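You operate a simulated robot arm through the tools that you are given. There is no shell and no other tool. Be economical: measure what you need, move in short steps, check, and stop when the job is done.

The job below is to be done with a simulated robot arm. You get a single attempt, and the scene is never put back.

Task
Release the clamped board, stack it on the plywood board and wipe up the sawdust with the blue rag.
Fine: put the rag back. What is to be rubbed or washed off counts as gone when no trace of it is left.

Only the result counts: the job must be done as asked and must still hold three seconds after the hand-in. Knocking over, shifting, dropping, spilling or breaking anything else fails it.

Robot
A 7-joint arm with a two-finger parallel gripper, fixed in place. Base frame: the origin is at the foot of the arm, x ahead of it, y to its left, z up; the work surface is at about z = 0. Units: mm, degrees, N and s.
With the tool pointing down near the work surface it reaches from about 220 to 580 mm from the base axis. Its first joint turns from -66.0 to 66.0 degrees. Payload 2.5 kg.
The tool frame sits at the grasp point between the pads (the TCP): z along the fingers, y along the line on which they close. The tips reach 23 mm beyond it. The gripper opens to 94 mm. The fingers are 38 mm wide and 10 mm thick; the gripper's body (54 by 96 mm) begins 39 mm behind the TCP.
Orientation is told as [roll, pitch, yaw] about the base's x, y, z axes, in that order, counted from this pose: with the fingers straight down and closing along the base's y, the tool's x points along the base's -x, its y along +y and its z along -z.

Tools
- The arm moves only by the tool jog_arm. Its argument "moves" is a list of rows, each a list of 3 entries, a list of its own where there are three numbers: the shift along the tool's x, y, z in m, then the turn, a rotation vector about the tool's x, y, z in rad, then the opening, from 0 (shut) to 1 (fully open). In form: [[[dx, dy, dz], [ax, ay, az], grip], ...]. A call has 1 to 10 rows; each row shifts and turns the commanded pose from where the row before left it, along the tool's axes as they then stand. Rows are played at 5 a second. More than 50 mm and 8.6 degrees between two rows, or a gripper value outside its range, and nothing of the call is played. A pose out of reach is approached as far as the arm can. The call stops where the force on the tool passes 70 N (or 10 N more than at its start, if that is more) or the arm is blocked; 0.2 s more then pass. The fingers move at their own pace (about 108 mm/s each) and stop on an object; they squeeze with about 22 N. The grip force told is the motor's: it shows also when the fingers shut on nothing. Time passes only in rows, and 0.2 s behind the last, so rows that do not move let the fingers close. The reply holds the time, the measured pose of the TCP, the force on the tool along the base axes, the opening and the grip force, in the units named above and with some noise, with the torque about the TCP (base axes, N m) and any sound that the robot's microphone picked up.
- Cameras (640 x 400 px; columns grow to the right, rows downward): "scene" is fixed at [113.3, -397.6, 550.6]; the picture's right is [0.87, -0.50, 0.00], its down [-0.29, -0.50, -0.82] and it looks along [0.41, 0.71, -0.57] (base axes); focal length 244 px, centre (320, 200). "wrist" rides on the gripper at [86, 16, -74] in the tool frame; the picture's right is [-0.18, 0.98, 0.00], its down [-0.58, -0.11, -0.81] and it looks along [-0.79, -0.15, 0.59] (tool axes); focal length 243 px, centre (320, 200). There is no depth. A picture from a camera that has moved, and an enlarged one, comes with that camera's place and axes in the base frame and with its lens. The place of the scene camera against the robot may be out by one fixed shift of up to 12 mm in any direction.
- camera(camera): a new picture of that camera. It takes no simulated time.
- inspect(camera, box): a new picture of the part [left, top, right, bottom] of that camera's present view, enlarged. It takes no simulated time.
- job_done(): hands the job in; it is judged then, once.

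Work in short steps. Places have to be worked out from the pictures, the camera data and where the tool is seen: move nearer, look again, correct. Check each grasp and each placing, and mend what went wrong. You have 120 turns and 84 pictures in all, those below and enlarged ones among them. Open the gripper and draw the arm clear of the work before you hand the job in, unless the task says otherwise; then end with one line.

The tools are called after ">>>" by a JSON object that holds its "method" and its "body". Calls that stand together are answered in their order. jog_arm: Moves the arm, as the interface text tells. Its arguments: {"type":"object","properties":{"moves":{"type":"array","items":{"type":"array"}}},"required":["moves"]} The other tools are called the same way: camera (camera) takes a picture; inspect (camera, box) takes an enlarged picture of a part of a camera's view; job_done () hands the job in.

At the start:

```text
t: 0.0
tool_pos: [223.4, 218.3, 403.4]
tool_rot: [0.0, 0.0, -0.1]
wrist_force: [0.4, 0.6, -0.8]
ft_torque: [0.0, -0.03, 0.01]
gripper_width: 93.9
gripper_force: 0.0
```

scene: 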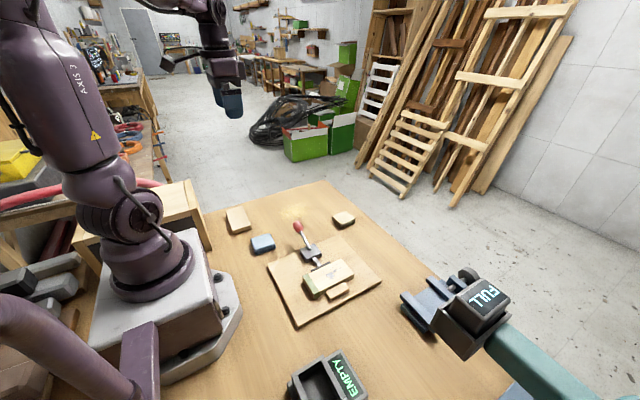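
wrist: 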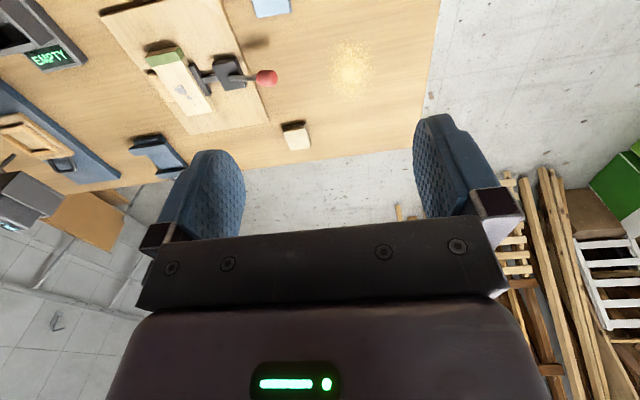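

The scene shows a toggle clamp holding a board, a blue rag, sawdust, and several blocks. I enlarge the scene to identify them.

>>> {"method": "inspect", "body": {"camera": "scene", "box": [200, 180, 400, 330]}}

>>> {"method": "inspect", "body": {"camera": "wrist", "box": [0, 0, 400, 200]}}

>>> {"method": "inspect", "body": {"camera": "scene", "box": [260, 250, 560, 400]}}

```text
2.67 times, centred on (300, 255) of scene
camera zoom: at [113.3, -397.6, 550.6], right [0.87, -0.5, 0.0], down [-0.29, -0.5, -0.82], along [0.41, 0.71, -0.57], focal length 650 px, centre (373, 53)
```

zoom: 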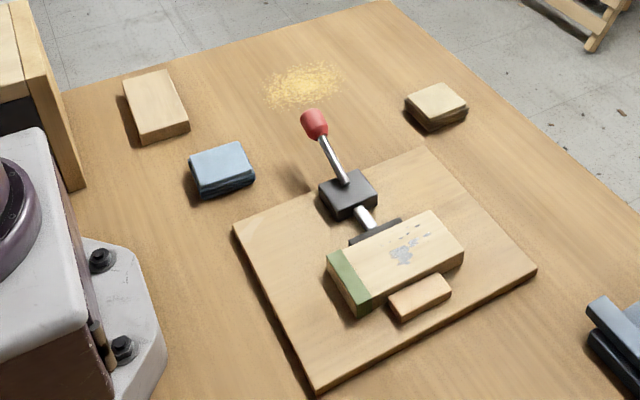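

```text
1.60 times, centred on (200, 100) of wrist
camera zoom: at [137.5, 234.2, 478.9], right [0.18, 0.98, 0.0], down [0.58, -0.11, 0.81], along [0.79, -0.15, -0.59], focal length 388 px, centre (512, 360)
```

zoom: 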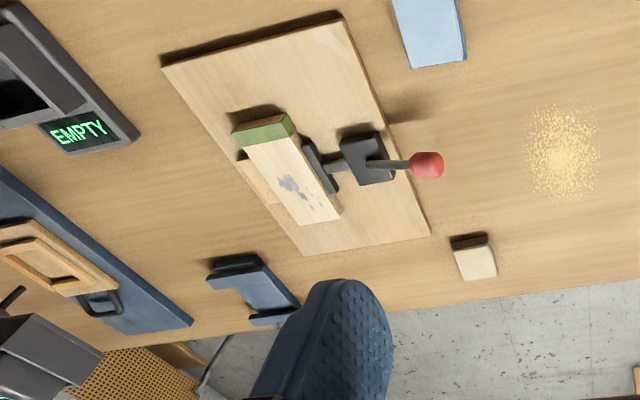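

```text
2.13 times, centred on (410, 325) of scene
camera zoom: at [113.3, -397.6, 550.6], right [0.87, -0.5, 0.0], down [-0.29, -0.5, -0.82], along [0.41, 0.71, -0.57], focal length 520 px, centre (128, -67)
```

zoom: 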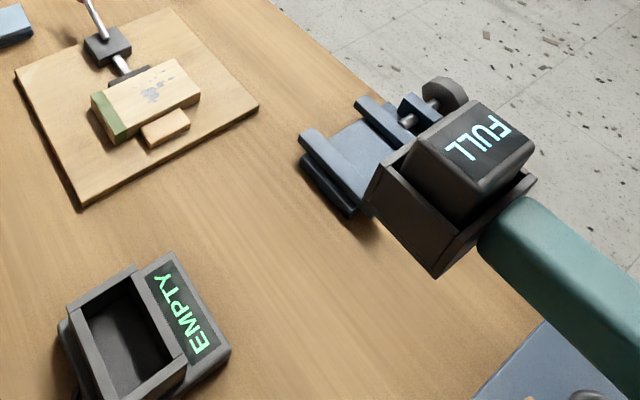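

Estimates: rag about (229,151), sawdust about (386,270), knob about (322,110,77), clamped board about (323,-78), loose blocks about (193,301) and (510,124). I move lower to look at the clamp and the blocks.

>>> {"method": "jog_arm", "body": {"moves": [[[0, -0.03, 0.038], [0, 0, 0], 1], [[0, -0.03, 0.038], [0, 0, 0], 1], [[0, -0.03, 0.038], [0, 0, 0], 1], [[0, -0.03, 0.038], [0, 0, 0], 1]]}}

>>> {"method": "inspect", "body": {"camera": "wrist", "box": [120, 0, 520, 250]}}

>>> {"method": "inspect", "body": {"camera": "scene", "box": [215, 195, 279, 235]}}

>>> {"method": "inspect", "body": {"camera": "scene", "box": [313, 200, 377, 240]}}

>>> {"method": "inspect", "body": {"camera": "scene", "box": [280, 215, 376, 305]}}

```text
t: 1.0
tool_pos: [227.6, 97.4, 251.1]
tool_rot: [0.0, -0.1, -0.1]
wrist_force: [-0.5, -0.5, -0.1]
ft_torque: [-0.03, -0.03, -0.01]
gripper_width: 93.7
gripper_force: 0.1
```

```text
1.60 times, centred on (320, 125) of wrist
camera zoom: at [141.0, 113.3, 326.5], right [0.18, 0.98, 0.0], down [0.58, -0.11, 0.81], along [0.79, -0.15, -0.59], focal length 388 px, centre (320, 320)
```

zoom: 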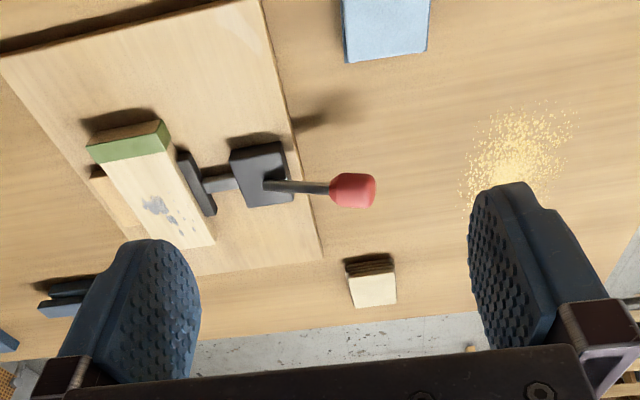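

```text
10.00 times, centred on (247, 215) of scene
camera zoom: at [113.3, -397.6, 550.6], right [0.87, -0.5, 0.0], down [-0.29, -0.5, -0.82], along [0.41, 0.71, -0.57], focal length 2438 px, centre (1050, 50)
```

zoom: 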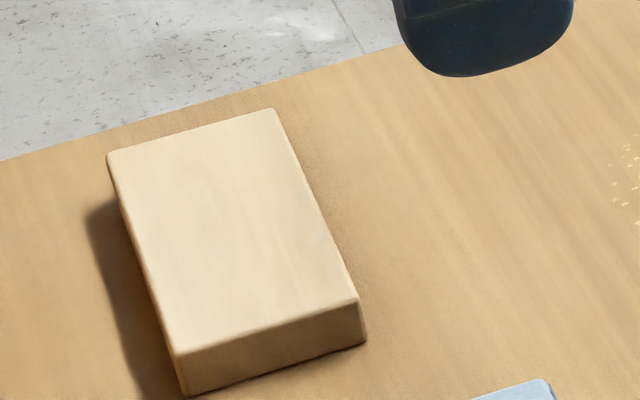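

```text
10.00 times, centred on (345, 220) of scene
camera zoom: at [113.3, -397.6, 550.6], right [0.87, -0.5, 0.0], down [-0.29, -0.5, -0.82], along [0.41, 0.71, -0.57], focal length 2438 px, centre (70, 0)
```

zoom: 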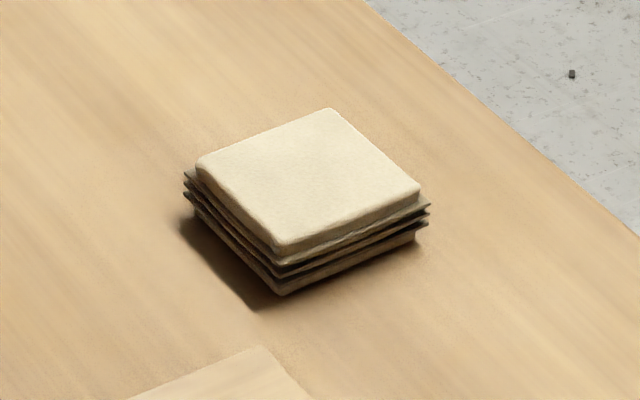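

```text
4.44 times, centred on (328, 260) of scene
camera zoom: at [113.3, -397.6, 550.6], right [0.87, -0.5, 0.0], down [-0.29, -0.5, -0.82], along [0.41, 0.71, -0.57], focal length 1083 px, centre (284, -67)
```

zoom: 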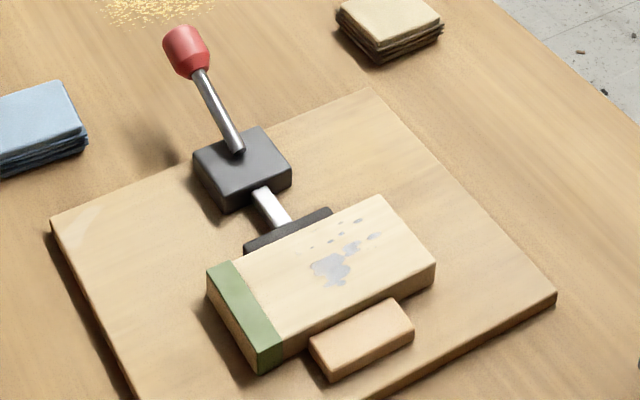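

The left block is solid wood, so it is the plywood board, and the cream item is a folded cloth. The clamp is a push type whose handle points to +y. I move above the knob and turn the gripper so that it closes along x and the camera faces the clamp.

>>> {"method": "jog_arm", "body": {"moves": [[[-0.0325, 0.003, 0.02], [0, 0, 0], 1], [[-0.0325, 0.003, 0.02], [0, 0, 0], 1], [[-0.0325, 0.003, 0.02], [0, 0, 0], 1], [[0, 0, 0], [0, 0, 0.1428], 1], [[0, 0, 0], [0, 0, 0.1428], 1], [[0, 0, 0], [0, 0, 0.1428], 1], [[0, 0, 0], [0, 0, 0.1428], 1], [[0, 0, 0], [0, 0, 0.1428], 1], [[0, 0, 0], [0, 0, 0.1428], 1]]}}

>>> {"method": "jog_arm", "body": {"moves": [[[0, 0, 0], [0, 0, 0.1428], 1], [[0, 0, 0], [0, 0, 0.1428], 1], [[0, 0, 0], [0, 0, 0.1428], 1], [[0, 0, 0], [0, 0, 0.1428], 1], [[0, 0, 0], [0, 0, 0.1428], 1]]}}

>>> {"method": "camera", "body": {"camera": "wrist"}}

```text
t: 3.0
tool_pos: [322.6, 107.3, 193.0]
tool_rot: [0.0, 0.1, -49.3]
wrist_force: [0.5, 0.4, -0.4]
ft_torque: [-0.02, -0.01, -0.02]
gripper_width: 94.0
gripper_force: 0.1
```

```text
t: 4.2
tool_pos: [323.1, 107.5, 190.7]
tool_rot: [0.0, 0.1, -90.2]
wrist_force: [-0.2, 0.6, -0.3]
ft_torque: [0.02, 0.0, 0.02]
gripper_width: 94.0
gripper_force: 0.1
```

```text
74 pictures are left
camera wrist: at [338.7, 193.2, 266.5], right [0.98, -0.19, 0.0], down [-0.11, -0.58, 0.81], along [-0.15, -0.79, -0.59], focal length 243 px, centre (320, 200)
```

wrist: 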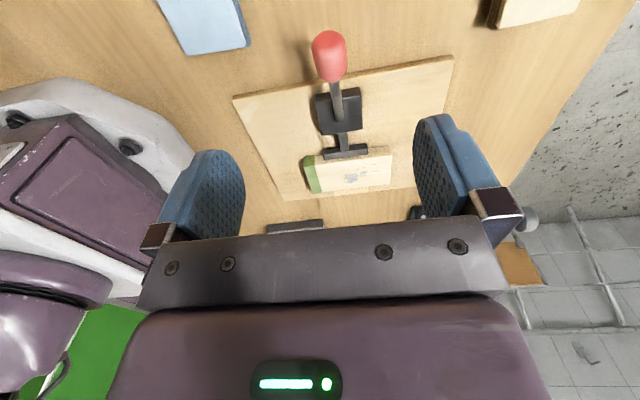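

The three wrist rays agree on the knob being at about (331,105,58). I go part of the way down and check.

>>> {"method": "jog_arm", "body": {"moves": [[[-0.002, 0.008, 0.035], [0, 0, 0], 1], [[0, 0, 0.04], [0, 0, 0], 1], [[0, 0, 0], [0, 0, 0], 1]]}}

>>> {"method": "camera", "body": {"camera": "wrist"}}

>>> {"method": "camera", "body": {"camera": "scene"}}

```text
t: 5.0
tool_pos: [329.0, 105.0, 118.7]
tool_rot: [0.0, 0.0, -90.0]
wrist_force: [-0.4, -0.9, 0.2]
ft_torque: [0.01, 0.0, 0.0]
gripper_width: 93.9
gripper_force: 0.1
```

```text
73 pictures are left
camera wrist: at [345.6, 191.6, 194.1], right [0.98, -0.18, 0.0], down [-0.11, -0.58, 0.81], along [-0.15, -0.79, -0.59], focal length 243 px, centre (320, 200)
```

wrist: 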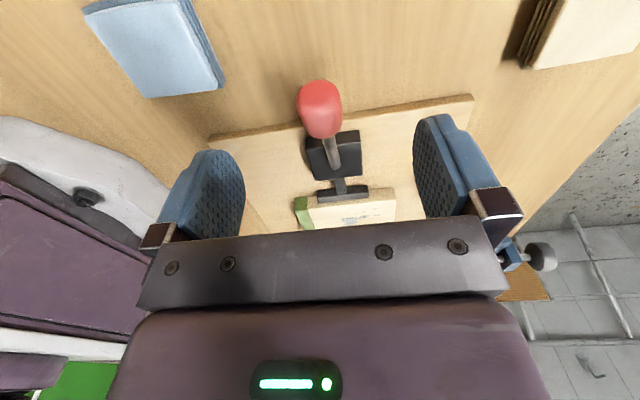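

```text
72 pictures are left
```

scene: 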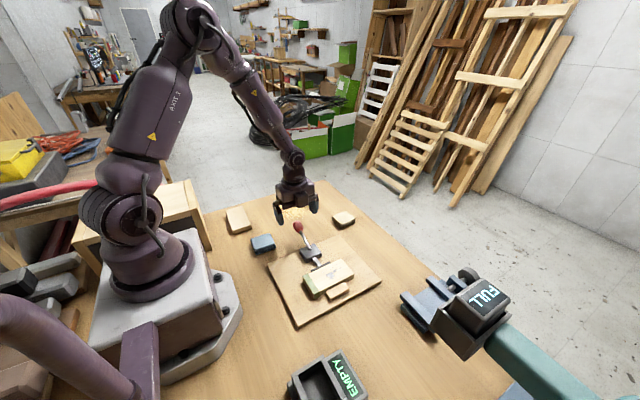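

The refined knob position is about (330,108,65). I go down onto it and close.

>>> {"method": "jog_arm", "body": {"moves": [[[0.002, 0.001, 0.027], [0, 0, 0], 1], [[0.001, 0, 0.026], [0, 0, 0], 1], [[0, 0, 0], [0, 0, 0], 1]]}}

>>> {"method": "camera", "body": {"camera": "wrist"}}

>>> {"method": "inspect", "body": {"camera": "scene", "box": [252, 190, 348, 250]}}

```text
t: 5.8
tool_pos: [331.5, 108.7, 63.8]
tool_rot: [0.0, -0.1, -90.0]
wrist_force: [-0.3, -0.4, -0.1]
ft_torque: [-0.03, 0.01, 0.01]
gripper_width: 93.6
gripper_force: 0.0
```

```text
71 pictures are left
camera wrist: at [348.5, 195.7, 140.5], right [0.98, -0.18, 0.0], down [-0.11, -0.58, 0.81], along [-0.15, -0.79, -0.59], focal length 243 px, centre (320, 200)
```

wrist: 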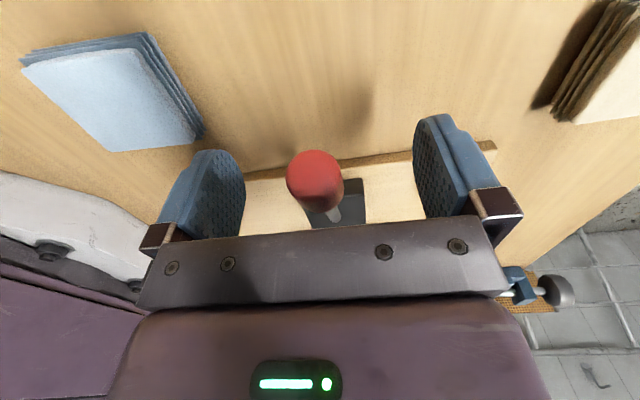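

```text
6.67 times, centred on (300, 220) of scene
camera zoom: at [113.3, -397.6, 550.6], right [0.87, -0.5, 0.0], down [-0.29, -0.5, -0.82], along [0.41, 0.71, -0.57], focal length 1625 px, centre (453, 67)
```

zoom: 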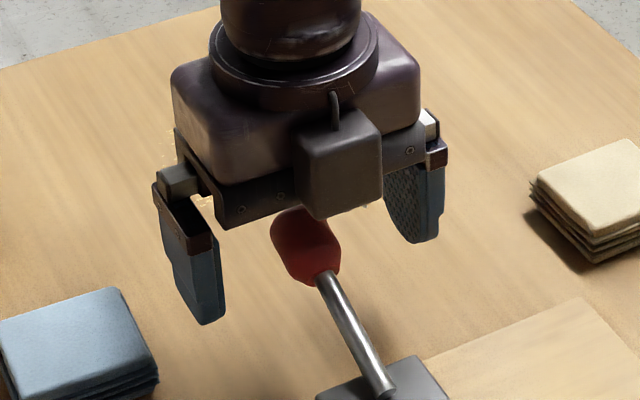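

The knob is centred between the fingers at the TCP. I close on it.

>>> {"method": "jog_arm", "body": {"moves": [[[0, -0.002, 0], [0, 0, 0], 0.3], [[0, 0, 0], [0, 0, 0], 0], [[0, 0, 0], [0, 0, 0], 0], [[0, 0, 0], [0, 0, 0], 0]]}}

```text
t: 6.8
tool_pos: [329.4, 108.7, 64.4]
tool_rot: [0.1, 0.0, -90.0]
wrist_force: [7.2, -0.7, -7.3]
ft_torque: [0.52, -0.1, 0.15]
gripper_width: 25.1
gripper_force: 44.9
```

Held (25 mm). I try a small upward arc and read the forces.

>>> {"method": "jog_arm", "body": {"moves": [[[-0.002, 0, -0.005], [0, 0, 0], 0], [[-0.002, 0, -0.005], [0, 0, 0], 0]]}}

>>> {"method": "inspect", "body": {"camera": "scene", "box": [272, 215, 368, 275]}}

```text
t: 7.4
tool_pos: [329.9, 105.4, 73.1]
tool_rot: [-0.1, 0.1, -90.0]
wrist_force: [9.4, 8.1, -12.9]
ft_torque: [1.22, -0.04, 0.09]
gripper_width: 25.0
gripper_force: 45.4
```

```text
6.67 times, centred on (320, 245) of scene
camera zoom: at [113.4, -397.6, 550.6], right [0.87, -0.5, 0.0], down [-0.29, -0.5, -0.82], along [0.41, 0.71, -0.57], focal length 1625 px, centre (320, -100)
```

zoom: 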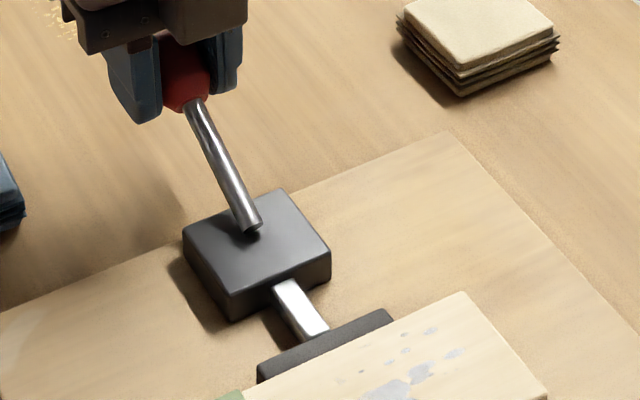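

The handle follows with moderate force. I continue along the arc and turn the tool with it.

>>> {"method": "jog_arm", "body": {"moves": [[[-0.003, 0, -0.0064], [0, 0.1, 0], 0], [[-0.003, 0, -0.0064], [0, 0.1, 0], 0], [[-0.003, 0, -0.0064], [0, 0.1, 0], 0]]}}

>>> {"method": "inspect", "body": {"camera": "scene", "box": [272, 215, 368, 275]}}

```text
t: 8.2
tool_pos: [329.7, 90.7, 91.4]
tool_rot: [0.0, 17.2, -90.0]
wrist_force: [-0.9, 0.4, 18.9]
ft_torque: [-1.17, 0.05, -0.13]
gripper_width: 25.1
gripper_force: 44.8
```

```text
6.67 times, centred on (320, 245) of scene
camera zoom: at [113.3, -397.6, 550.7], right [0.87, -0.5, 0.0], down [-0.29, -0.5, -0.82], along [0.41, 0.71, -0.57], focal length 1625 px, centre (320, -100)
```

zoom: 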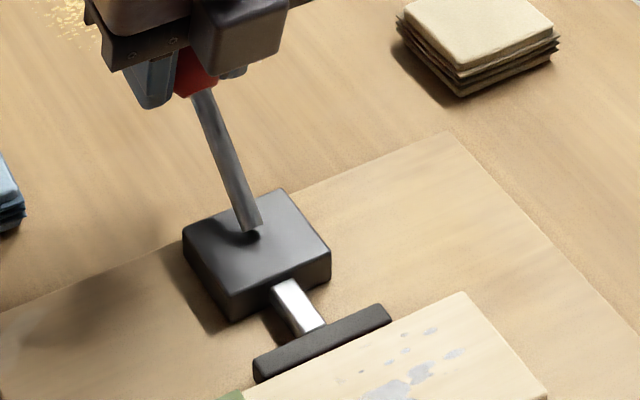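

The pad is starting to draw back and the handle now pushes upward by itself. I continue along the arc.

>>> {"method": "jog_arm", "body": {"moves": [[[-0.003, 0, -0.0064], [0, 0.1, 0], 0], [[-0.003, 0, -0.0064], [0, 0.1, 0], 0], [[-0.003, 0, -0.0064], [0, 0.1, 0], 0], [[0, 0, 0], [0, 0, 0], 0]]}}

>>> {"method": "inspect", "body": {"camera": "scene", "box": [272, 215, 368, 275]}}

```text
t: 9.2
tool_pos: [329.8, 74.9, 104.1]
tool_rot: [0.1, 34.2, -90.2]
wrist_force: [2.6, -14.4, 2.0]
ft_torque: [-1.17, -0.13, 0.0]
gripper_width: 25.0
gripper_force: 45.2
```

```text
6.67 times, centred on (320, 245) of scene
camera zoom: at [113.3, -397.6, 550.7], right [0.87, -0.5, 0.0], down [-0.29, -0.5, -0.82], along [0.41, 0.71, -0.57], focal length 1625 px, centre (320, -100)
```

zoom: 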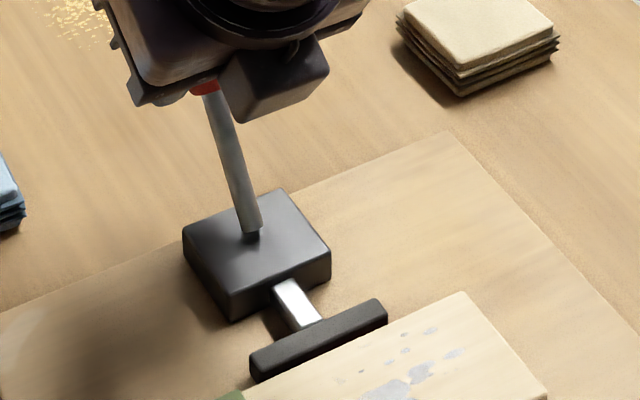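

The fitted pivot is about (y 31, z 32) with radius 84, and the handle is now at about 58°. I continue.

>>> {"method": "jog_arm", "body": {"moves": [[[-0.0034, 0, -0.0077], [0, 0.1, 0], 0], [[-0.0034, 0, -0.0077], [0, 0.1, 0], 0], [[-0.0034, 0, -0.0077], [0, 0.1, 0], 0], [[0, 0, 0], [0, 0, 0], 0]]}}

>>> {"method": "inspect", "body": {"camera": "scene", "box": [272, 215, 368, 275]}}

```text
t: 10.2
tool_pos: [329.8, 52.4, 116.1]
tool_rot: [0.4, 51.1, -90.1]
wrist_force: [19.4, -9.4, -26.1]
ft_torque: [-0.12, -0.14, -0.04]
gripper_width: 25.4
gripper_force: 44.6
```

```text
6.67 times, centred on (320, 245) of scene
camera zoom: at [113.4, -397.6, 550.6], right [0.87, -0.5, 0.0], down [-0.29, -0.5, -0.82], along [0.41, 0.71, -0.57], focal length 1625 px, centre (320, -100)
```

zoom: 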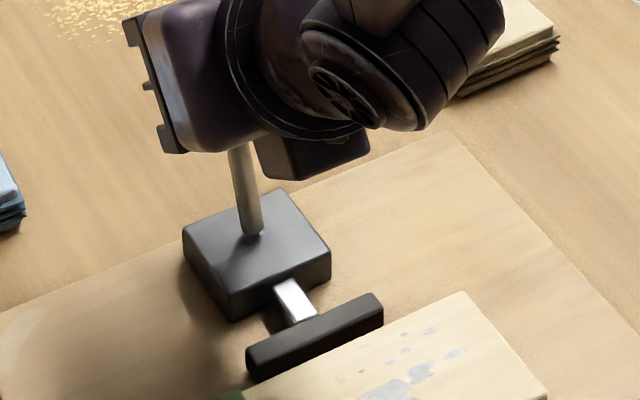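

A slight radial pull shows, so I tighten the radius a little and go on for two steps.

>>> {"method": "jog_arm", "body": {"moves": [[[-0.0052, 0, -0.0065], [0, 0.1, 0], 0], [[-0.0038, 0, -0.0072], [0, 0.1, 0], 0], [[0, 0, 0], [0, 0, 0], 0]]}}

>>> {"method": "inspect", "body": {"camera": "scene", "box": [272, 215, 368, 275]}}

```text
t: 11.0
tool_pos: [330.0, 39.1, 118.6]
tool_rot: [0.6, 63.1, -89.6]
wrist_force: [14.6, -12.9, 13.5]
ft_torque: [-1.2, -0.23, -0.13]
gripper_width: 25.5
gripper_force: 45.0
```

```text
6.67 times, centred on (320, 245) of scene
camera zoom: at [113.3, -397.6, 550.7], right [0.87, -0.5, 0.0], down [-0.29, -0.5, -0.82], along [0.41, 0.71, -0.57], focal length 1625 px, centre (320, -100)
```

zoom: 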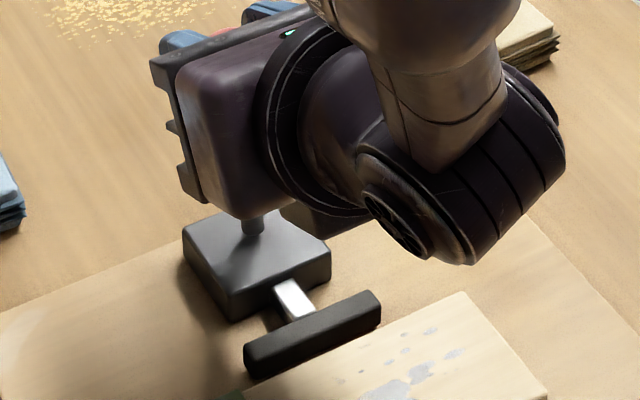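

The handle is nearly vertical. I take two more steps to reach the end of its travel.

>>> {"method": "jog_arm", "body": {"moves": [[[-0.0036, 0, -0.0072], [0, 0.1, 0], 0], [[-0.0036, 0, -0.0072], [0, 0.1, 0], 0], [[0, 0, 0], [0, 0, 0], 0]]}}

>>> {"method": "inspect", "body": {"camera": "scene", "box": [272, 215, 368, 275]}}

```text
t: 11.8
tool_pos: [329.3, 24.6, 116.9]
tool_rot: [0.5, 74.8, -89.5]
wrist_force: [32.8, 21.5, -4.8]
ft_torque: [-0.19, -0.43, -0.03]
gripper_width: 25.1
gripper_force: 44.4
```

```text
6.67 times, centred on (320, 245) of scene
camera zoom: at [113.4, -397.6, 550.6], right [0.87, -0.5, 0.0], down [-0.29, -0.5, -0.82], along [0.41, 0.71, -0.57], focal length 1625 px, centre (320, -100)
```

zoom: 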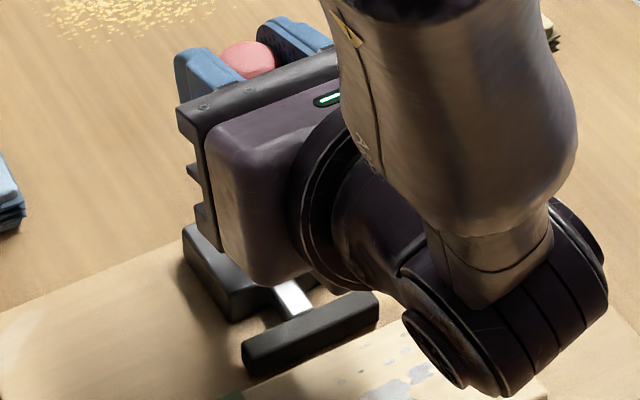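

The handle is past vertical and now resists (Fy +21), so it is at or near its stop. I relax slightly, open, and retreat straight up.

>>> {"method": "jog_arm", "body": {"moves": [[[0, 0, 0], [0, 0, 0], 0.3], [[0, 0, 0], [0, 0, 0], 0.8], [[0, 0, 0], [0, 0, 0], 1]]}}

>>> {"method": "inspect", "body": {"camera": "scene", "box": [252, 200, 380, 280]}}

>>> {"method": "camera", "body": {"camera": "wrist"}}

```text
t: 12.6
tool_pos: [327.5, 23.1, 116.9]
tool_rot: [-0.2, 74.5, -90.2]
wrist_force: [0.0, -0.3, -0.1]
ft_torque: [0.01, 0.0, 0.02]
gripper_width: 93.8
gripper_force: 0.0
```

```text
5.00 times, centred on (316, 240) of scene
camera zoom: at [113.3, -397.6, 550.6], right [0.87, -0.5, 0.0], down [-0.29, -0.5, -0.82], along [0.41, 0.71, -0.57], focal length 1219 px, centre (340, 0)
```

zoom: 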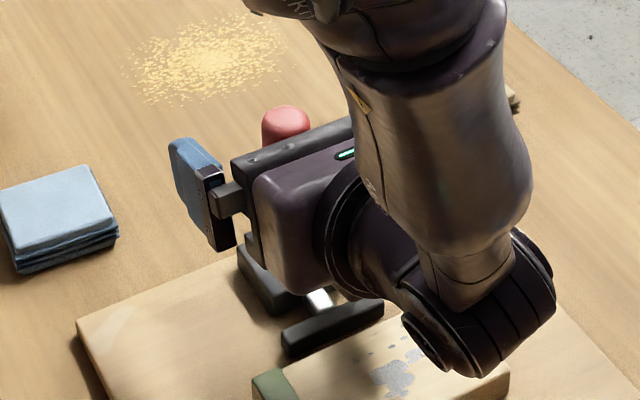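

```text
62 pictures are left
camera wrist: at [344.3, -25.5, 221.3], right [0.98, -0.05, -0.18], down [-0.11, -0.93, -0.34], along [-0.15, 0.36, -0.92], focal length 243 px, centre (320, 200)
```

wrist: 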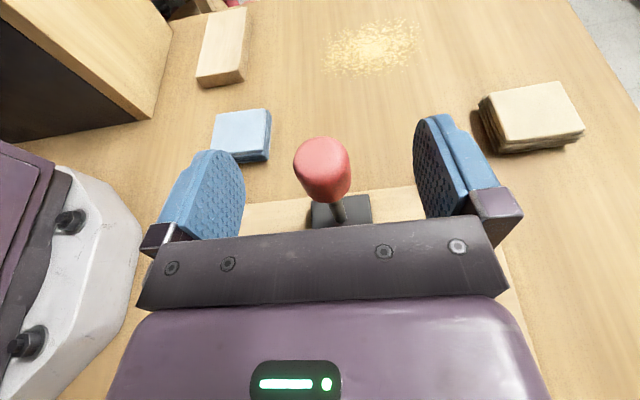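

The handle stays up. I retreat straight up and view the result.

>>> {"method": "jog_arm", "body": {"moves": [[[0.039, 0, -0.01], [0, 0, 0], 1], [[0.039, 0, -0.01], [0, 0, 0], 1], [[0.034, 0, -0.009], [0, 0, 0], 1], [[0, 0, -0.02], [0, -0.14, 0], 1], [[0, 0, -0.02], [0, -0.14, 0], 1], [[0, 0, 0], [0, -0.14, 0], 1], [[0, 0, 0], [0, -0.14, 0], 1], [[0, 0, 0], [0, -0.14, 0], 1], [[0, 0, 0], [0, -0.14, 0], 1], [[0, 0, 0], [0, -0.14, 0], 1]]}}

>>> {"method": "jog_arm", "body": {"moves": [[[0, 0, 0], [0, -0.14, 0], 1], [[0, 0, 0], [0, -0.14, 0], 1], [[0, 0, 0], [0, -0.04, 0], 1]]}}

>>> {"method": "camera", "body": {"camera": "wrist"}}

>>> {"method": "inspect", "body": {"camera": "scene", "box": [252, 210, 380, 290]}}

```text
t: 14.8
tool_pos: [328.2, -13.4, 245.8]
tool_rot: [0.0, 18.3, -90.1]
wrist_force: [0.0, -0.5, 0.3]
ft_torque: [-0.02, 0.01, 0.02]
gripper_width: 93.7
gripper_force: 0.1
```

```text
t: 15.6
tool_pos: [328.3, -13.5, 246.0]
tool_rot: [0.1, 0.0, -89.9]
wrist_force: [0.2, -0.3, 0.5]
ft_torque: [-0.03, 0.01, 0.03]
gripper_width: 94.1
gripper_force: 0.0
```

```text
61 pictures are left
camera wrist: at [344.6, 73.7, 320.9], right [0.98, -0.18, 0.0], down [-0.11, -0.58, 0.81], along [-0.15, -0.79, -0.59], focal length 243 px, centre (320, 200)
```

wrist: 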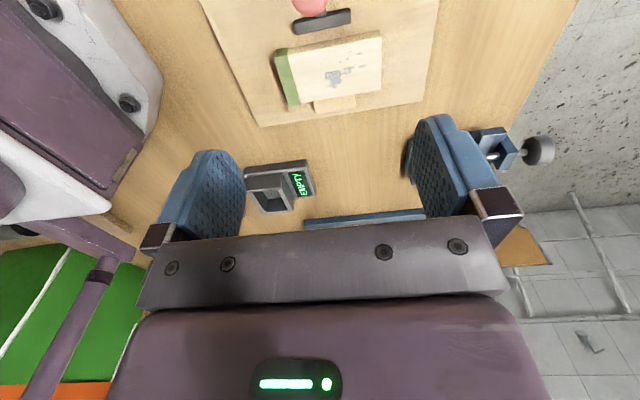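

```text
5.00 times, centred on (316, 250) of scene
camera zoom: at [113.3, -397.6, 550.6], right [0.87, -0.5, 0.0], down [-0.29, -0.5, -0.82], along [0.41, 0.71, -0.57], focal length 1219 px, centre (340, -50)
```

zoom: 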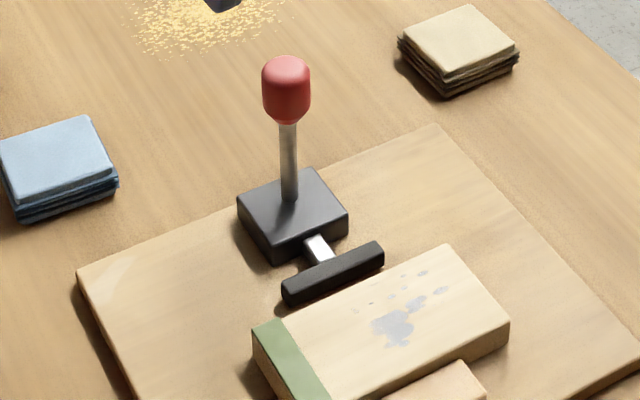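

The pad is retracted and the board is free. The board (roughly 115 x 62) has its green end beyond the stop and pad, so I plan to grip it there. I turn back to yaw 0 and look from closer.

>>> {"method": "jog_arm", "body": {"moves": [[[0, 0, 0], [0, 0, -0.145], 1], [[0, 0, 0], [0, 0, -0.145], 1], [[0, 0, 0], [0, 0, -0.145], 1], [[0, 0, 0], [0, 0, -0.145], 1], [[0, 0, 0], [0, 0, -0.145], 1], [[0, 0, 0], [0, 0, -0.145], 1], [[0, 0, 0], [0, 0, -0.145], 1], [[0, 0, 0], [0, 0, -0.145], 1], [[0, 0, 0], [0, 0, -0.145], 1], [[0, 0, 0], [0, 0, -0.145], 1]]}}

>>> {"method": "jog_arm", "body": {"moves": [[[0, 0, 0], [0, 0, -0.121], 1], [[0.015, -0.018, 0.028], [0, 0, 0], 1], [[0.015, -0.018, 0.028], [0, 0, 0], 1], [[0.015, -0.018, 0.028], [0, 0, 0], 1], [[0, 0, 0], [0, 0, 0], 1]]}}

>>> {"method": "camera", "body": {"camera": "wrist"}}

```text
t: 17.8
tool_pos: [327.8, -13.1, 243.8]
tool_rot: [-0.1, 0.0, -6.8]
wrist_force: [-0.9, -0.8, 0.3]
ft_torque: [0.02, -0.02, 0.01]
gripper_width: 94.0
gripper_force: 0.1
```

```text
t: 19.0
tool_pos: [285.6, -70.3, 161.4]
tool_rot: [0.0, 0.0, 0.0]
wrist_force: [0.4, 0.0, 0.4]
ft_torque: [0.03, -0.02, 0.0]
gripper_width: 94.1
gripper_force: 0.1
```

```text
59 pictures are left
camera wrist: at [198.9, -52.8, 236.4], right [0.18, 0.98, 0.0], down [0.58, -0.11, 0.81], along [0.79, -0.15, -0.59], focal length 243 px, centre (320, 200)
```

wrist: 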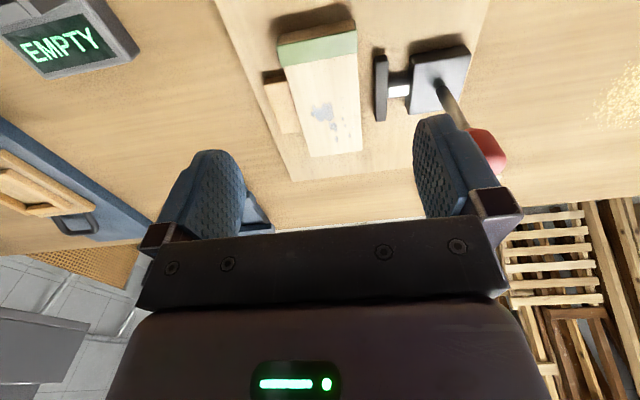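

I enlarge the board region to get its edges and height.

>>> {"method": "inspect", "body": {"camera": "wrist", "box": [240, 0, 480, 180]}}

```text
2.22 times, centred on (360, 90) of wrist
camera zoom: at [198.9, -52.8, 236.4], right [0.18, 0.98, 0.0], down [0.58, -0.11, 0.81], along [0.79, -0.15, -0.59], focal length 539 px, centre (231, 444)
```

zoom: 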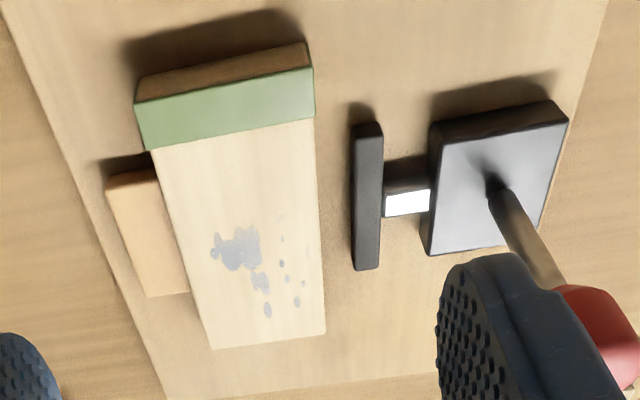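

The board top is at z≈33, the plate at ≈10, and the board spans x 271–388, y -98…-39. The +x end is clear of pad and stop by about 30 mm, so I grip there at x≈380. I move above it and check.

>>> {"method": "jog_arm", "body": {"moves": [[[-0.032, 0.001, 0.02], [0, 0, 0], 1], [[-0.032, 0.001, 0.02], [0, 0, 0], 1], [[-0.0304, 0, 0.03], [0, 0, 0], 1], [[0, 0, 0], [0, 0, 0], 1]]}}

>>> {"method": "camera", "body": {"camera": "wrist"}}

>>> {"method": "inspect", "body": {"camera": "scene", "box": [272, 210, 400, 290]}}

```text
t: 20.0
tool_pos: [381.9, -65.4, 89.4]
tool_rot: [0.0, 0.1, 0.0]
wrist_force: [-0.3, -0.5, 0.4]
ft_torque: [0.0, 0.02, 0.0]
gripper_width: 93.9
gripper_force: 0.1
```

```text
57 pictures are left
camera wrist: at [295.8, -50.6, 165.2], right [0.18, 0.98, 0.0], down [0.58, -0.11, 0.81], along [0.79, -0.15, -0.59], focal length 243 px, centre (320, 200)
```

wrist: 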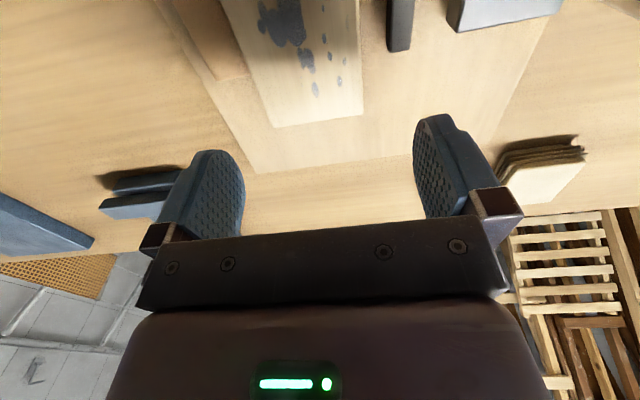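

```text
5.00 times, centred on (336, 250) of scene
camera zoom: at [113.4, -397.6, 550.6], right [0.87, -0.5, 0.0], down [-0.29, -0.5, -0.82], along [0.41, 0.71, -0.57], focal length 1219 px, centre (240, -50)
```

zoom: 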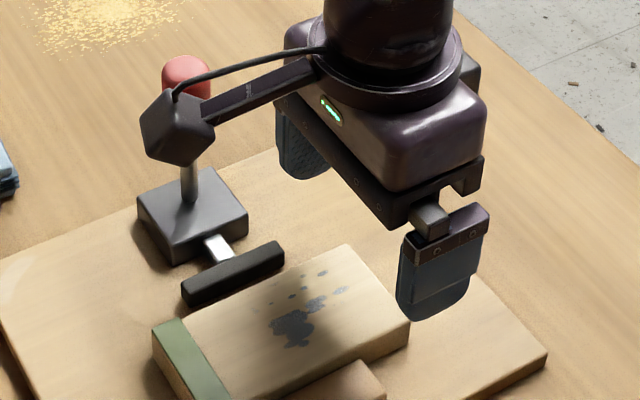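

The far edge is confirmed at x=388, y -98.6…-40.5, so its centre is y≈-69.5. I lower to z≈38 and close.

>>> {"method": "jog_arm", "body": {"moves": [[[0.001, -0.004, 0.026], [0, 0, 0], 1], [[0, 0, 0.026], [0, 0, 0], 1], [[0, 0, 0], [0, 0, 0], 1]]}}

>>> {"method": "jog_arm", "body": {"moves": [[[0, 0, 0], [0, 0, 0], 0.7], [[0, 0, 0], [0, 0, 0], 0.5], [[0, 0, 0], [0, 0, 0], 0], [[0, 0, 0], [0, 0, 0], 0]]}}

>>> {"method": "inspect", "body": {"camera": "scene", "box": [272, 210, 400, 290]}}

```text
t: 20.8
tool_pos: [379.4, -71.3, 37.8]
tool_rot: [0.0, -0.2, 0.0]
wrist_force: [4.9, 0.3, -1.4]
ft_torque: [-0.09, -0.13, -0.16]
gripper_width: 94.0
gripper_force: 0.1
```

```text
t: 21.8
tool_pos: [379.0, -69.7, 38.9]
tool_rot: [0.0, 0.0, 0.1]
wrist_force: [-0.6, 0.0, -0.6]
ft_torque: [0.0, -0.03, -0.05]
gripper_width: 59.4
gripper_force: 22.0
```

```text
5.00 times, centred on (336, 250) of scene
camera zoom: at [113.3, -397.6, 550.6], right [0.87, -0.5, 0.0], down [-0.29, -0.5, -0.82], along [0.41, 0.71, -0.57], focal length 1219 px, centre (240, -50)
```

zoom: 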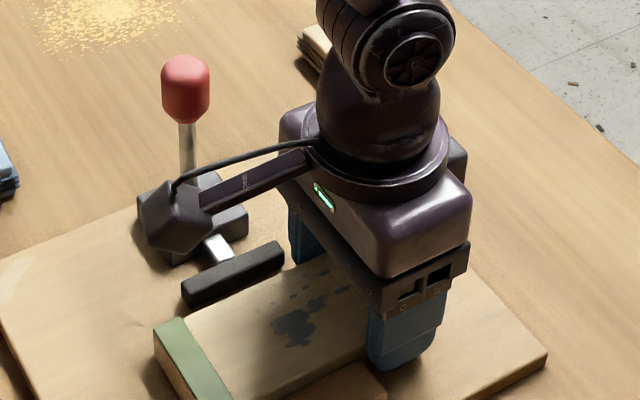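

Gripped at 59.4 mm with almost no side force. I lift slowly.

>>> {"method": "jog_arm", "body": {"moves": [[[0, 0, -0.01], [0, 0, 0], 0], [[0, 0, -0.02], [0, 0, 0], 0], [[0, 0, -0.03], [0, 0, 0], 0], [[0, 0, -0.03], [0, 0, 0], 0]]}}

>>> {"method": "camera", "body": {"camera": "scene"}}

```text
t: 22.8
tool_pos: [376.3, -73.1, 130.9]
tool_rot: [0.0, 0.0, 0.0]
wrist_force: [-0.4, -0.1, -1.0]
ft_torque: [-0.02, -0.07, 0.02]
gripper_width: 59.2
gripper_force: 21.6
```

```text
54 pictures are left
```

scene: 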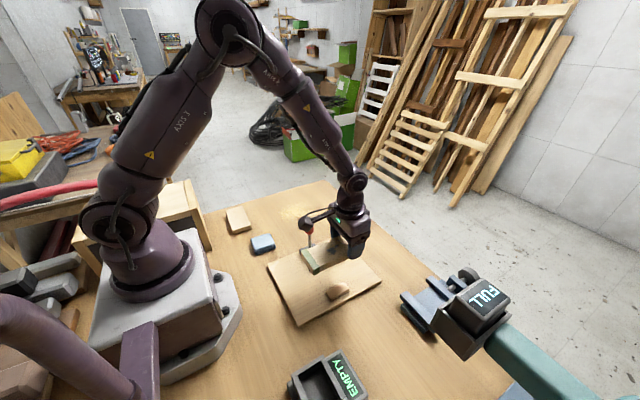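

The board is lifted cleanly (about 1 N). I raise it above knob height and turn by +90°.

>>> {"method": "jog_arm", "body": {"moves": [[[0, 0, -0.04], [0, 0, 0], 0], [[0, 0, -0.04], [0, 0, 0], 0], [[0, 0, -0.03], [0, 0, 0], 0], [[0, 0, 0], [0, 0, -0.143], 0], [[0, 0, 0], [0, 0, -0.143], 0], [[0, 0, 0], [0, 0, -0.143], 0], [[0, 0, 0], [0, 0, -0.143], 0], [[0, 0, 0], [0, 0, -0.143], 0], [[0, 0, 0], [0, 0, -0.143], 0], [[0, 0, 0], [0, 0, -0.143], 0]]}}

>>> {"method": "jog_arm", "body": {"moves": [[[0, 0, 0], [0, 0, -0.143], 0], [[0, 0, 0], [0, 0, -0.143], 0], [[0, 0, 0], [0, 0, -0.143], 0], [[0, 0, 0], [0, 0, -0.141], 0], [[-0.04, 0.005, 0], [0, 0, 0], 0], [[-0.04, 0.005, 0], [0, 0, 0], 0], [[-0.04, 0.005, 0], [0, 0, 0], 0], [[-0.04, 0.005, 0], [0, 0, 0], 0], [[-0.04, 0.005, 0], [0, 0, 0], 0], [[-0.04, 0.005, 0], [0, 0, 0], 0]]}}

>>> {"method": "camera", "body": {"camera": "wrist"}}

```text
t: 25.0
tool_pos: [376.8, -68.8, 240.0]
tool_rot: [0.0, 0.0, 57.5]
wrist_force: [-0.1, -0.1, 0.2]
ft_torque: [0.01, -0.03, 0.01]
gripper_width: 59.1
gripper_force: 22.1
```

```text
t: 27.2
tool_pos: [345.4, 171.5, 237.8]
tool_rot: [0.0, 0.0, 89.9]
wrist_force: [-0.1, 0.0, -1.3]
ft_torque: [0.08, -0.03, -0.01]
gripper_width: 59.4
gripper_force: 22.0
```

```text
53 pictures are left
camera wrist: at [328.7, 85.3, 314.0], right [-0.98, 0.19, 0.0], down [0.11, 0.58, 0.81], along [0.15, 0.79, -0.59], focal length 243 px, centre (320, 200)
```

wrist: 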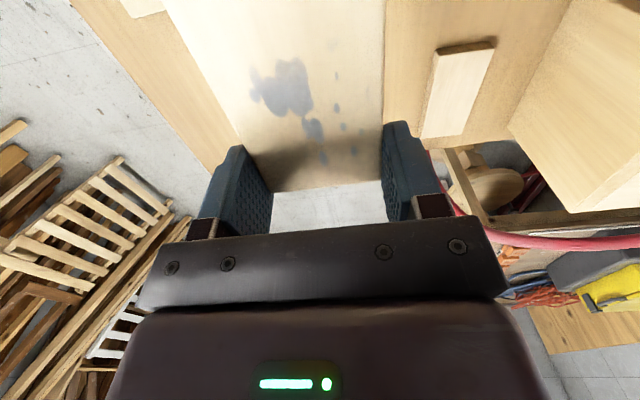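

I zoom on the plywood board and the wooden box next to it to get their places.

>>> {"method": "inspect", "body": {"camera": "wrist", "box": [400, 0, 640, 150]}}

>>> {"method": "inspect", "body": {"camera": "scene", "box": [60, 160, 300, 310]}}

```text
2.67 times, centred on (520, 75) of wrist
camera zoom: at [328.7, 85.3, 314.0], right [-0.98, 0.19, 0.0], down [0.11, 0.58, 0.81], along [0.15, 0.79, -0.59], focal length 647 px, centre (-213, 533)
```

zoom: 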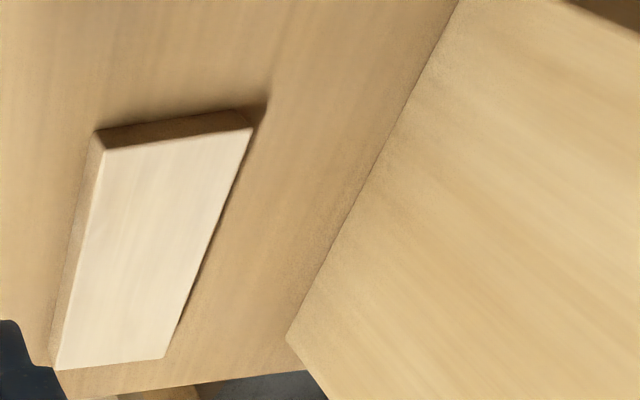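

```text
2.67 times, centred on (180, 235) of scene
camera zoom: at [113.3, -397.6, 550.6], right [0.87, -0.5, 0.0], down [-0.29, -0.5, -0.82], along [0.41, 0.71, -0.57], focal length 650 px, centre (693, 107)
```

zoom: 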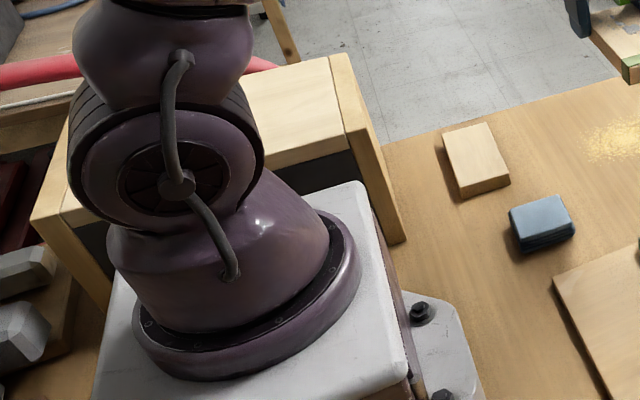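

The plywood board is centred at about (191,292.5), top z≈20, 58x119, yawed about -1.5°, and the wooden box face is at x≈87, clear. I move to TCP (192,342) at height and then partly lower.

>>> {"method": "jog_arm", "body": {"moves": [[[-0.0341, 0.0306, 0], [0, 0, 0], 0], [[-0.0341, 0.0306, 0], [0, 0, 0], 0], [[-0.0341, 0.0306, 0], [0, 0, 0], 0], [[-0.0341, 0.0306, 0], [0, 0, 0], 0], [[-0.0341, 0.0306, 0], [0, 0, 0.026], 0], [[0, 0, 0.03], [0, 0, 0], 0], [[0, 0, 0.03], [0, 0, 0], 0], [[0, 0, 0.03], [0, 0, 0], 0], [[0, 0, 0], [0, 0, 0], 0]]}}

>>> {"method": "camera", "body": {"camera": "scene"}}

>>> {"method": "inspect", "body": {"camera": "scene", "box": [190, 160, 302, 240]}}

>>> {"method": "camera", "body": {"camera": "wrist"}}

```text
t: 29.2
tool_pos: [193.9, 341.5, 146.2]
tool_rot: [0.0, 0.0, 88.5]
wrist_force: [0.7, -0.4, -1.0]
ft_torque: [0.06, 0.03, -0.01]
gripper_width: 59.2
gripper_force: 22.0
```

```text
50 pictures are left
```

scene: 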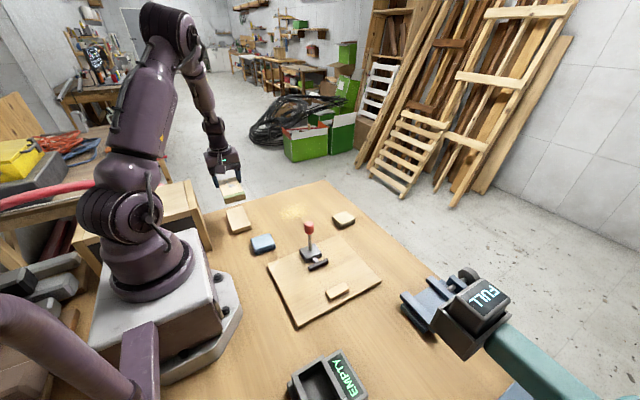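

```text
5.00 times, centred on (246, 200) of scene
camera zoom: at [113.3, -397.6, 550.6], right [0.87, -0.5, 0.0], down [-0.29, -0.5, -0.82], along [0.41, 0.71, -0.57], focal length 1219 px, centre (690, 200)
```

zoom: 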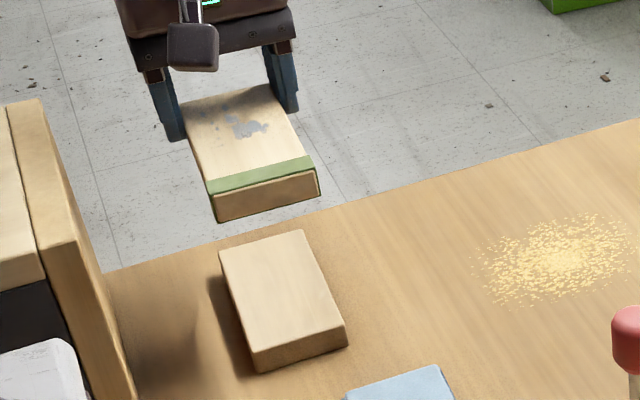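

```text
48 pictures are left
camera wrist: at [175.9, 256.3, 222.2], right [-0.98, 0.21, 0.0], down [0.12, 0.58, 0.81], along [0.17, 0.79, -0.59], focal length 243 px, centre (320, 200)
```

wrist: 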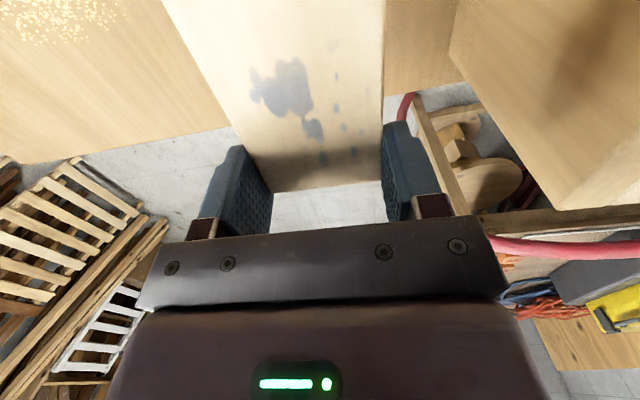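

The held board is level and aligned. I correct x slightly and lower to just above contact.

>>> {"method": "jog_arm", "body": {"moves": [[[-0.0005, 0.0015, 0.03], [0, 0, 0], 0], [[0, 0, 0.03], [0, 0, 0], 0], [[0, 0, 0.025], [0, 0, 0], 0], [[0, 0, 0], [0, 0, 0], 0], [[0, 0, 0], [0, 0, 0], 0]]}}

>>> {"method": "inspect", "body": {"camera": "scene", "box": [200, 180, 288, 235]}}

```text
t: 30.4
tool_pos: [194.0, 342.1, 64.2]
tool_rot: [0.0, 0.0, 88.5]
wrist_force: [-0.3, 0.4, -1.8]
ft_torque: [0.02, 0.01, 0.02]
gripper_width: 58.9
gripper_force: 22.0
```

```text
7.27 times, centred on (244, 208) of scene
camera zoom: at [113.3, -397.6, 550.6], right [0.87, -0.5, 0.0], down [-0.29, -0.5, -0.82], along [0.41, 0.71, -0.57], focal length 1773 px, centre (873, 146)
```

zoom: 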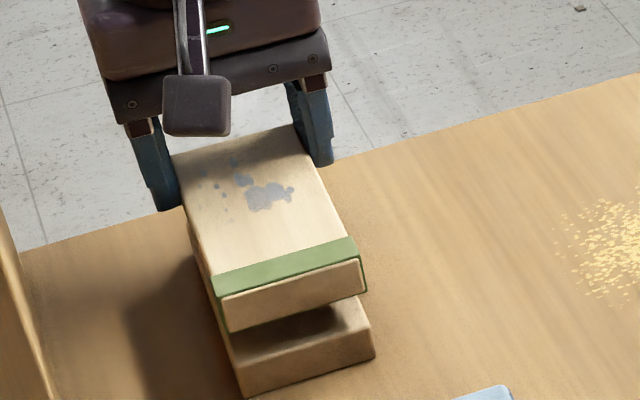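

It is well aligned. I lower by small steps to contact.

>>> {"method": "jog_arm", "body": {"moves": [[[0, 0.001, 0.006], [0, 0, 0], 0], [[0, 0, 0.004], [0, 0, 0], 0], [[0, 0, 0.002], [0, 0, 0], 0], [[0, 0, 0], [0, 0, 0], 0], [[0, 0, 0], [0, 0, 0], 0]]}}

```text
t: 31.6
tool_pos: [191.2, 342.5, 53.1]
tool_rot: [-0.1, 0.0, 88.5]
wrist_force: [-1.3, 0.2, -0.1]
ft_torque: [0.0, -0.01, -0.02]
gripper_width: 59.1
gripper_force: 21.6
```

>>> {"method": "jog_arm", "body": {"moves": [[[0, 0, 0.0015], [0, 0, 0], 0], [[0, 0, 0], [0, 0, 0], 0]]}}

>>> {"method": "jog_arm", "body": {"moves": [[[0, 0, 0.0015], [0, 0, 0], 0], [[0, 0, 0], [0, 0, 0], 0]]}}

>>> {"method": "inspect", "body": {"camera": "scene", "box": [200, 180, 288, 235]}}

```text
t: 32.2
tool_pos: [191.7, 342.7, 50.6]
tool_rot: [0.0, 0.0, 88.4]
wrist_force: [-0.3, -0.4, -0.3]
ft_torque: [0.07, 0.0, -0.02]
gripper_width: 59.2
gripper_force: 21.8
```

```text
t: 32.8
tool_pos: [190.6, 342.2, 48.8]
tool_rot: [0.0, 0.0, 88.5]
wrist_force: [0.6, -0.5, -0.3]
ft_torque: [0.03, 0.0, 0.01]
gripper_width: 59.2
gripper_force: 21.8
```

```text
7.27 times, centred on (244, 208) of scene
camera zoom: at [113.3, -397.6, 550.6], right [0.87, -0.5, 0.0], down [-0.29, -0.5, -0.82], along [0.41, 0.71, -0.57], focal length 1773 px, centre (873, 146)
```

zoom: 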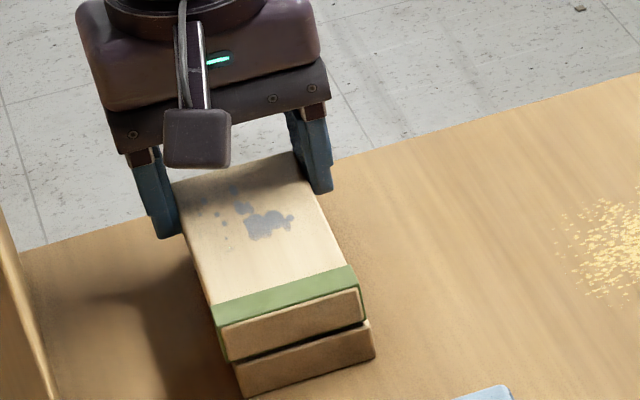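

It is about 3 mm too far to -x with a 2–3 mm gap left. I shift +x and go on lowering.

>>> {"method": "jog_arm", "body": {"moves": [[[0, -0.0025, 0.0015], [0, 0, 0], 0], [[0, 0, 0], [0, 0, 0], 0]]}}

>>> {"method": "jog_arm", "body": {"moves": [[[0, 0, 0.0015], [0, 0, 0], 0], [[0, 0, 0], [0, 0, 0], 0]]}}

>>> {"method": "inspect", "body": {"camera": "scene", "box": [216, 200, 264, 230]}}

```text
t: 33.4
tool_pos: [193.5, 341.0, 48.1]
tool_rot: [0.0, 0.1, 88.5]
wrist_force: [-0.3, -0.3, -0.9]
ft_torque: [0.03, 0.01, 0.0]
gripper_width: 59.3
gripper_force: 21.8
```

```text
t: 34.0
tool_pos: [194.1, 341.7, 46.3]
tool_rot: [0.0, 0.0, 88.5]
wrist_force: [-0.2, 0.5, -0.5]
ft_torque: [0.04, -0.01, 0.02]
gripper_width: 59.3
gripper_force: 22.4
```

```text
13.33 times, centred on (240, 215) of scene
camera zoom: at [113.3, -397.6, 550.6], right [0.87, -0.5, 0.0], down [-0.29, -0.5, -0.82], along [0.41, 0.71, -0.57], focal length 3250 px, centre (1387, 0)
```

zoom: 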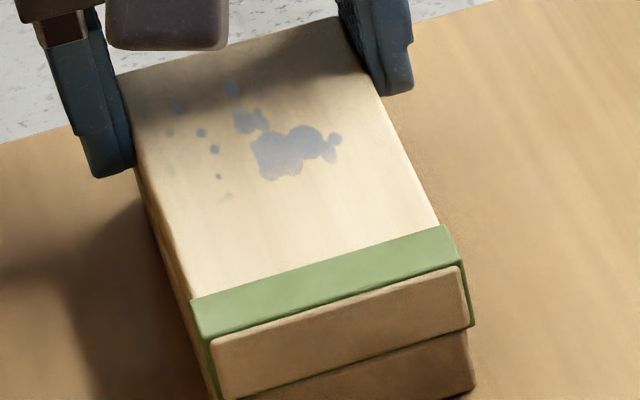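

Nearly in contact and well aligned. I take small further steps, watching the force.

>>> {"method": "jog_arm", "body": {"moves": [[[0, 0, 0.001], [0, 0, 0], 0], [[0, 0, 0], [0, 0, 0], 0]]}}

>>> {"method": "jog_arm", "body": {"moves": [[[0, 0, 0.001], [0, 0, 0], 0], [[0, 0, 0], [0, 0, 0], 0]]}}

>>> {"method": "inspect", "body": {"camera": "scene", "box": [216, 205, 264, 235]}}

```text
t: 34.6
tool_pos: [194.7, 342.0, 44.9]
tool_rot: [0.0, 0.0, 88.5]
wrist_force: [-0.4, -5.1, 17.7]
ft_torque: [-0.37, 0.14, 0.04]
gripper_width: 59.2
gripper_force: 22.1
```

```text
t: 35.2
tool_pos: [194.6, 341.7, 44.4]
tool_rot: [-0.1, -0.1, 88.5]
wrist_force: [-4.4, -8.9, 38.3]
ft_torque: [-0.73, 0.23, -0.13]
gripper_width: 59.5
gripper_force: 22.4
```

```text
13.33 times, centred on (240, 220) of scene
camera zoom: at [113.3, -397.7, 550.5], right [0.87, -0.5, 0.0], down [-0.29, -0.5, -0.82], along [0.41, 0.71, -0.57], focal length 3250 px, centre (1387, -67)
```

zoom: 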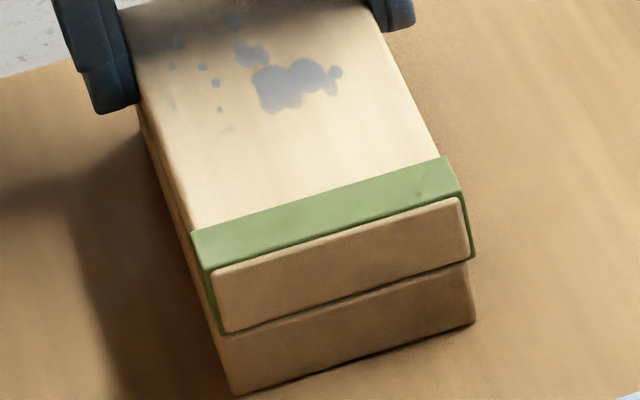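

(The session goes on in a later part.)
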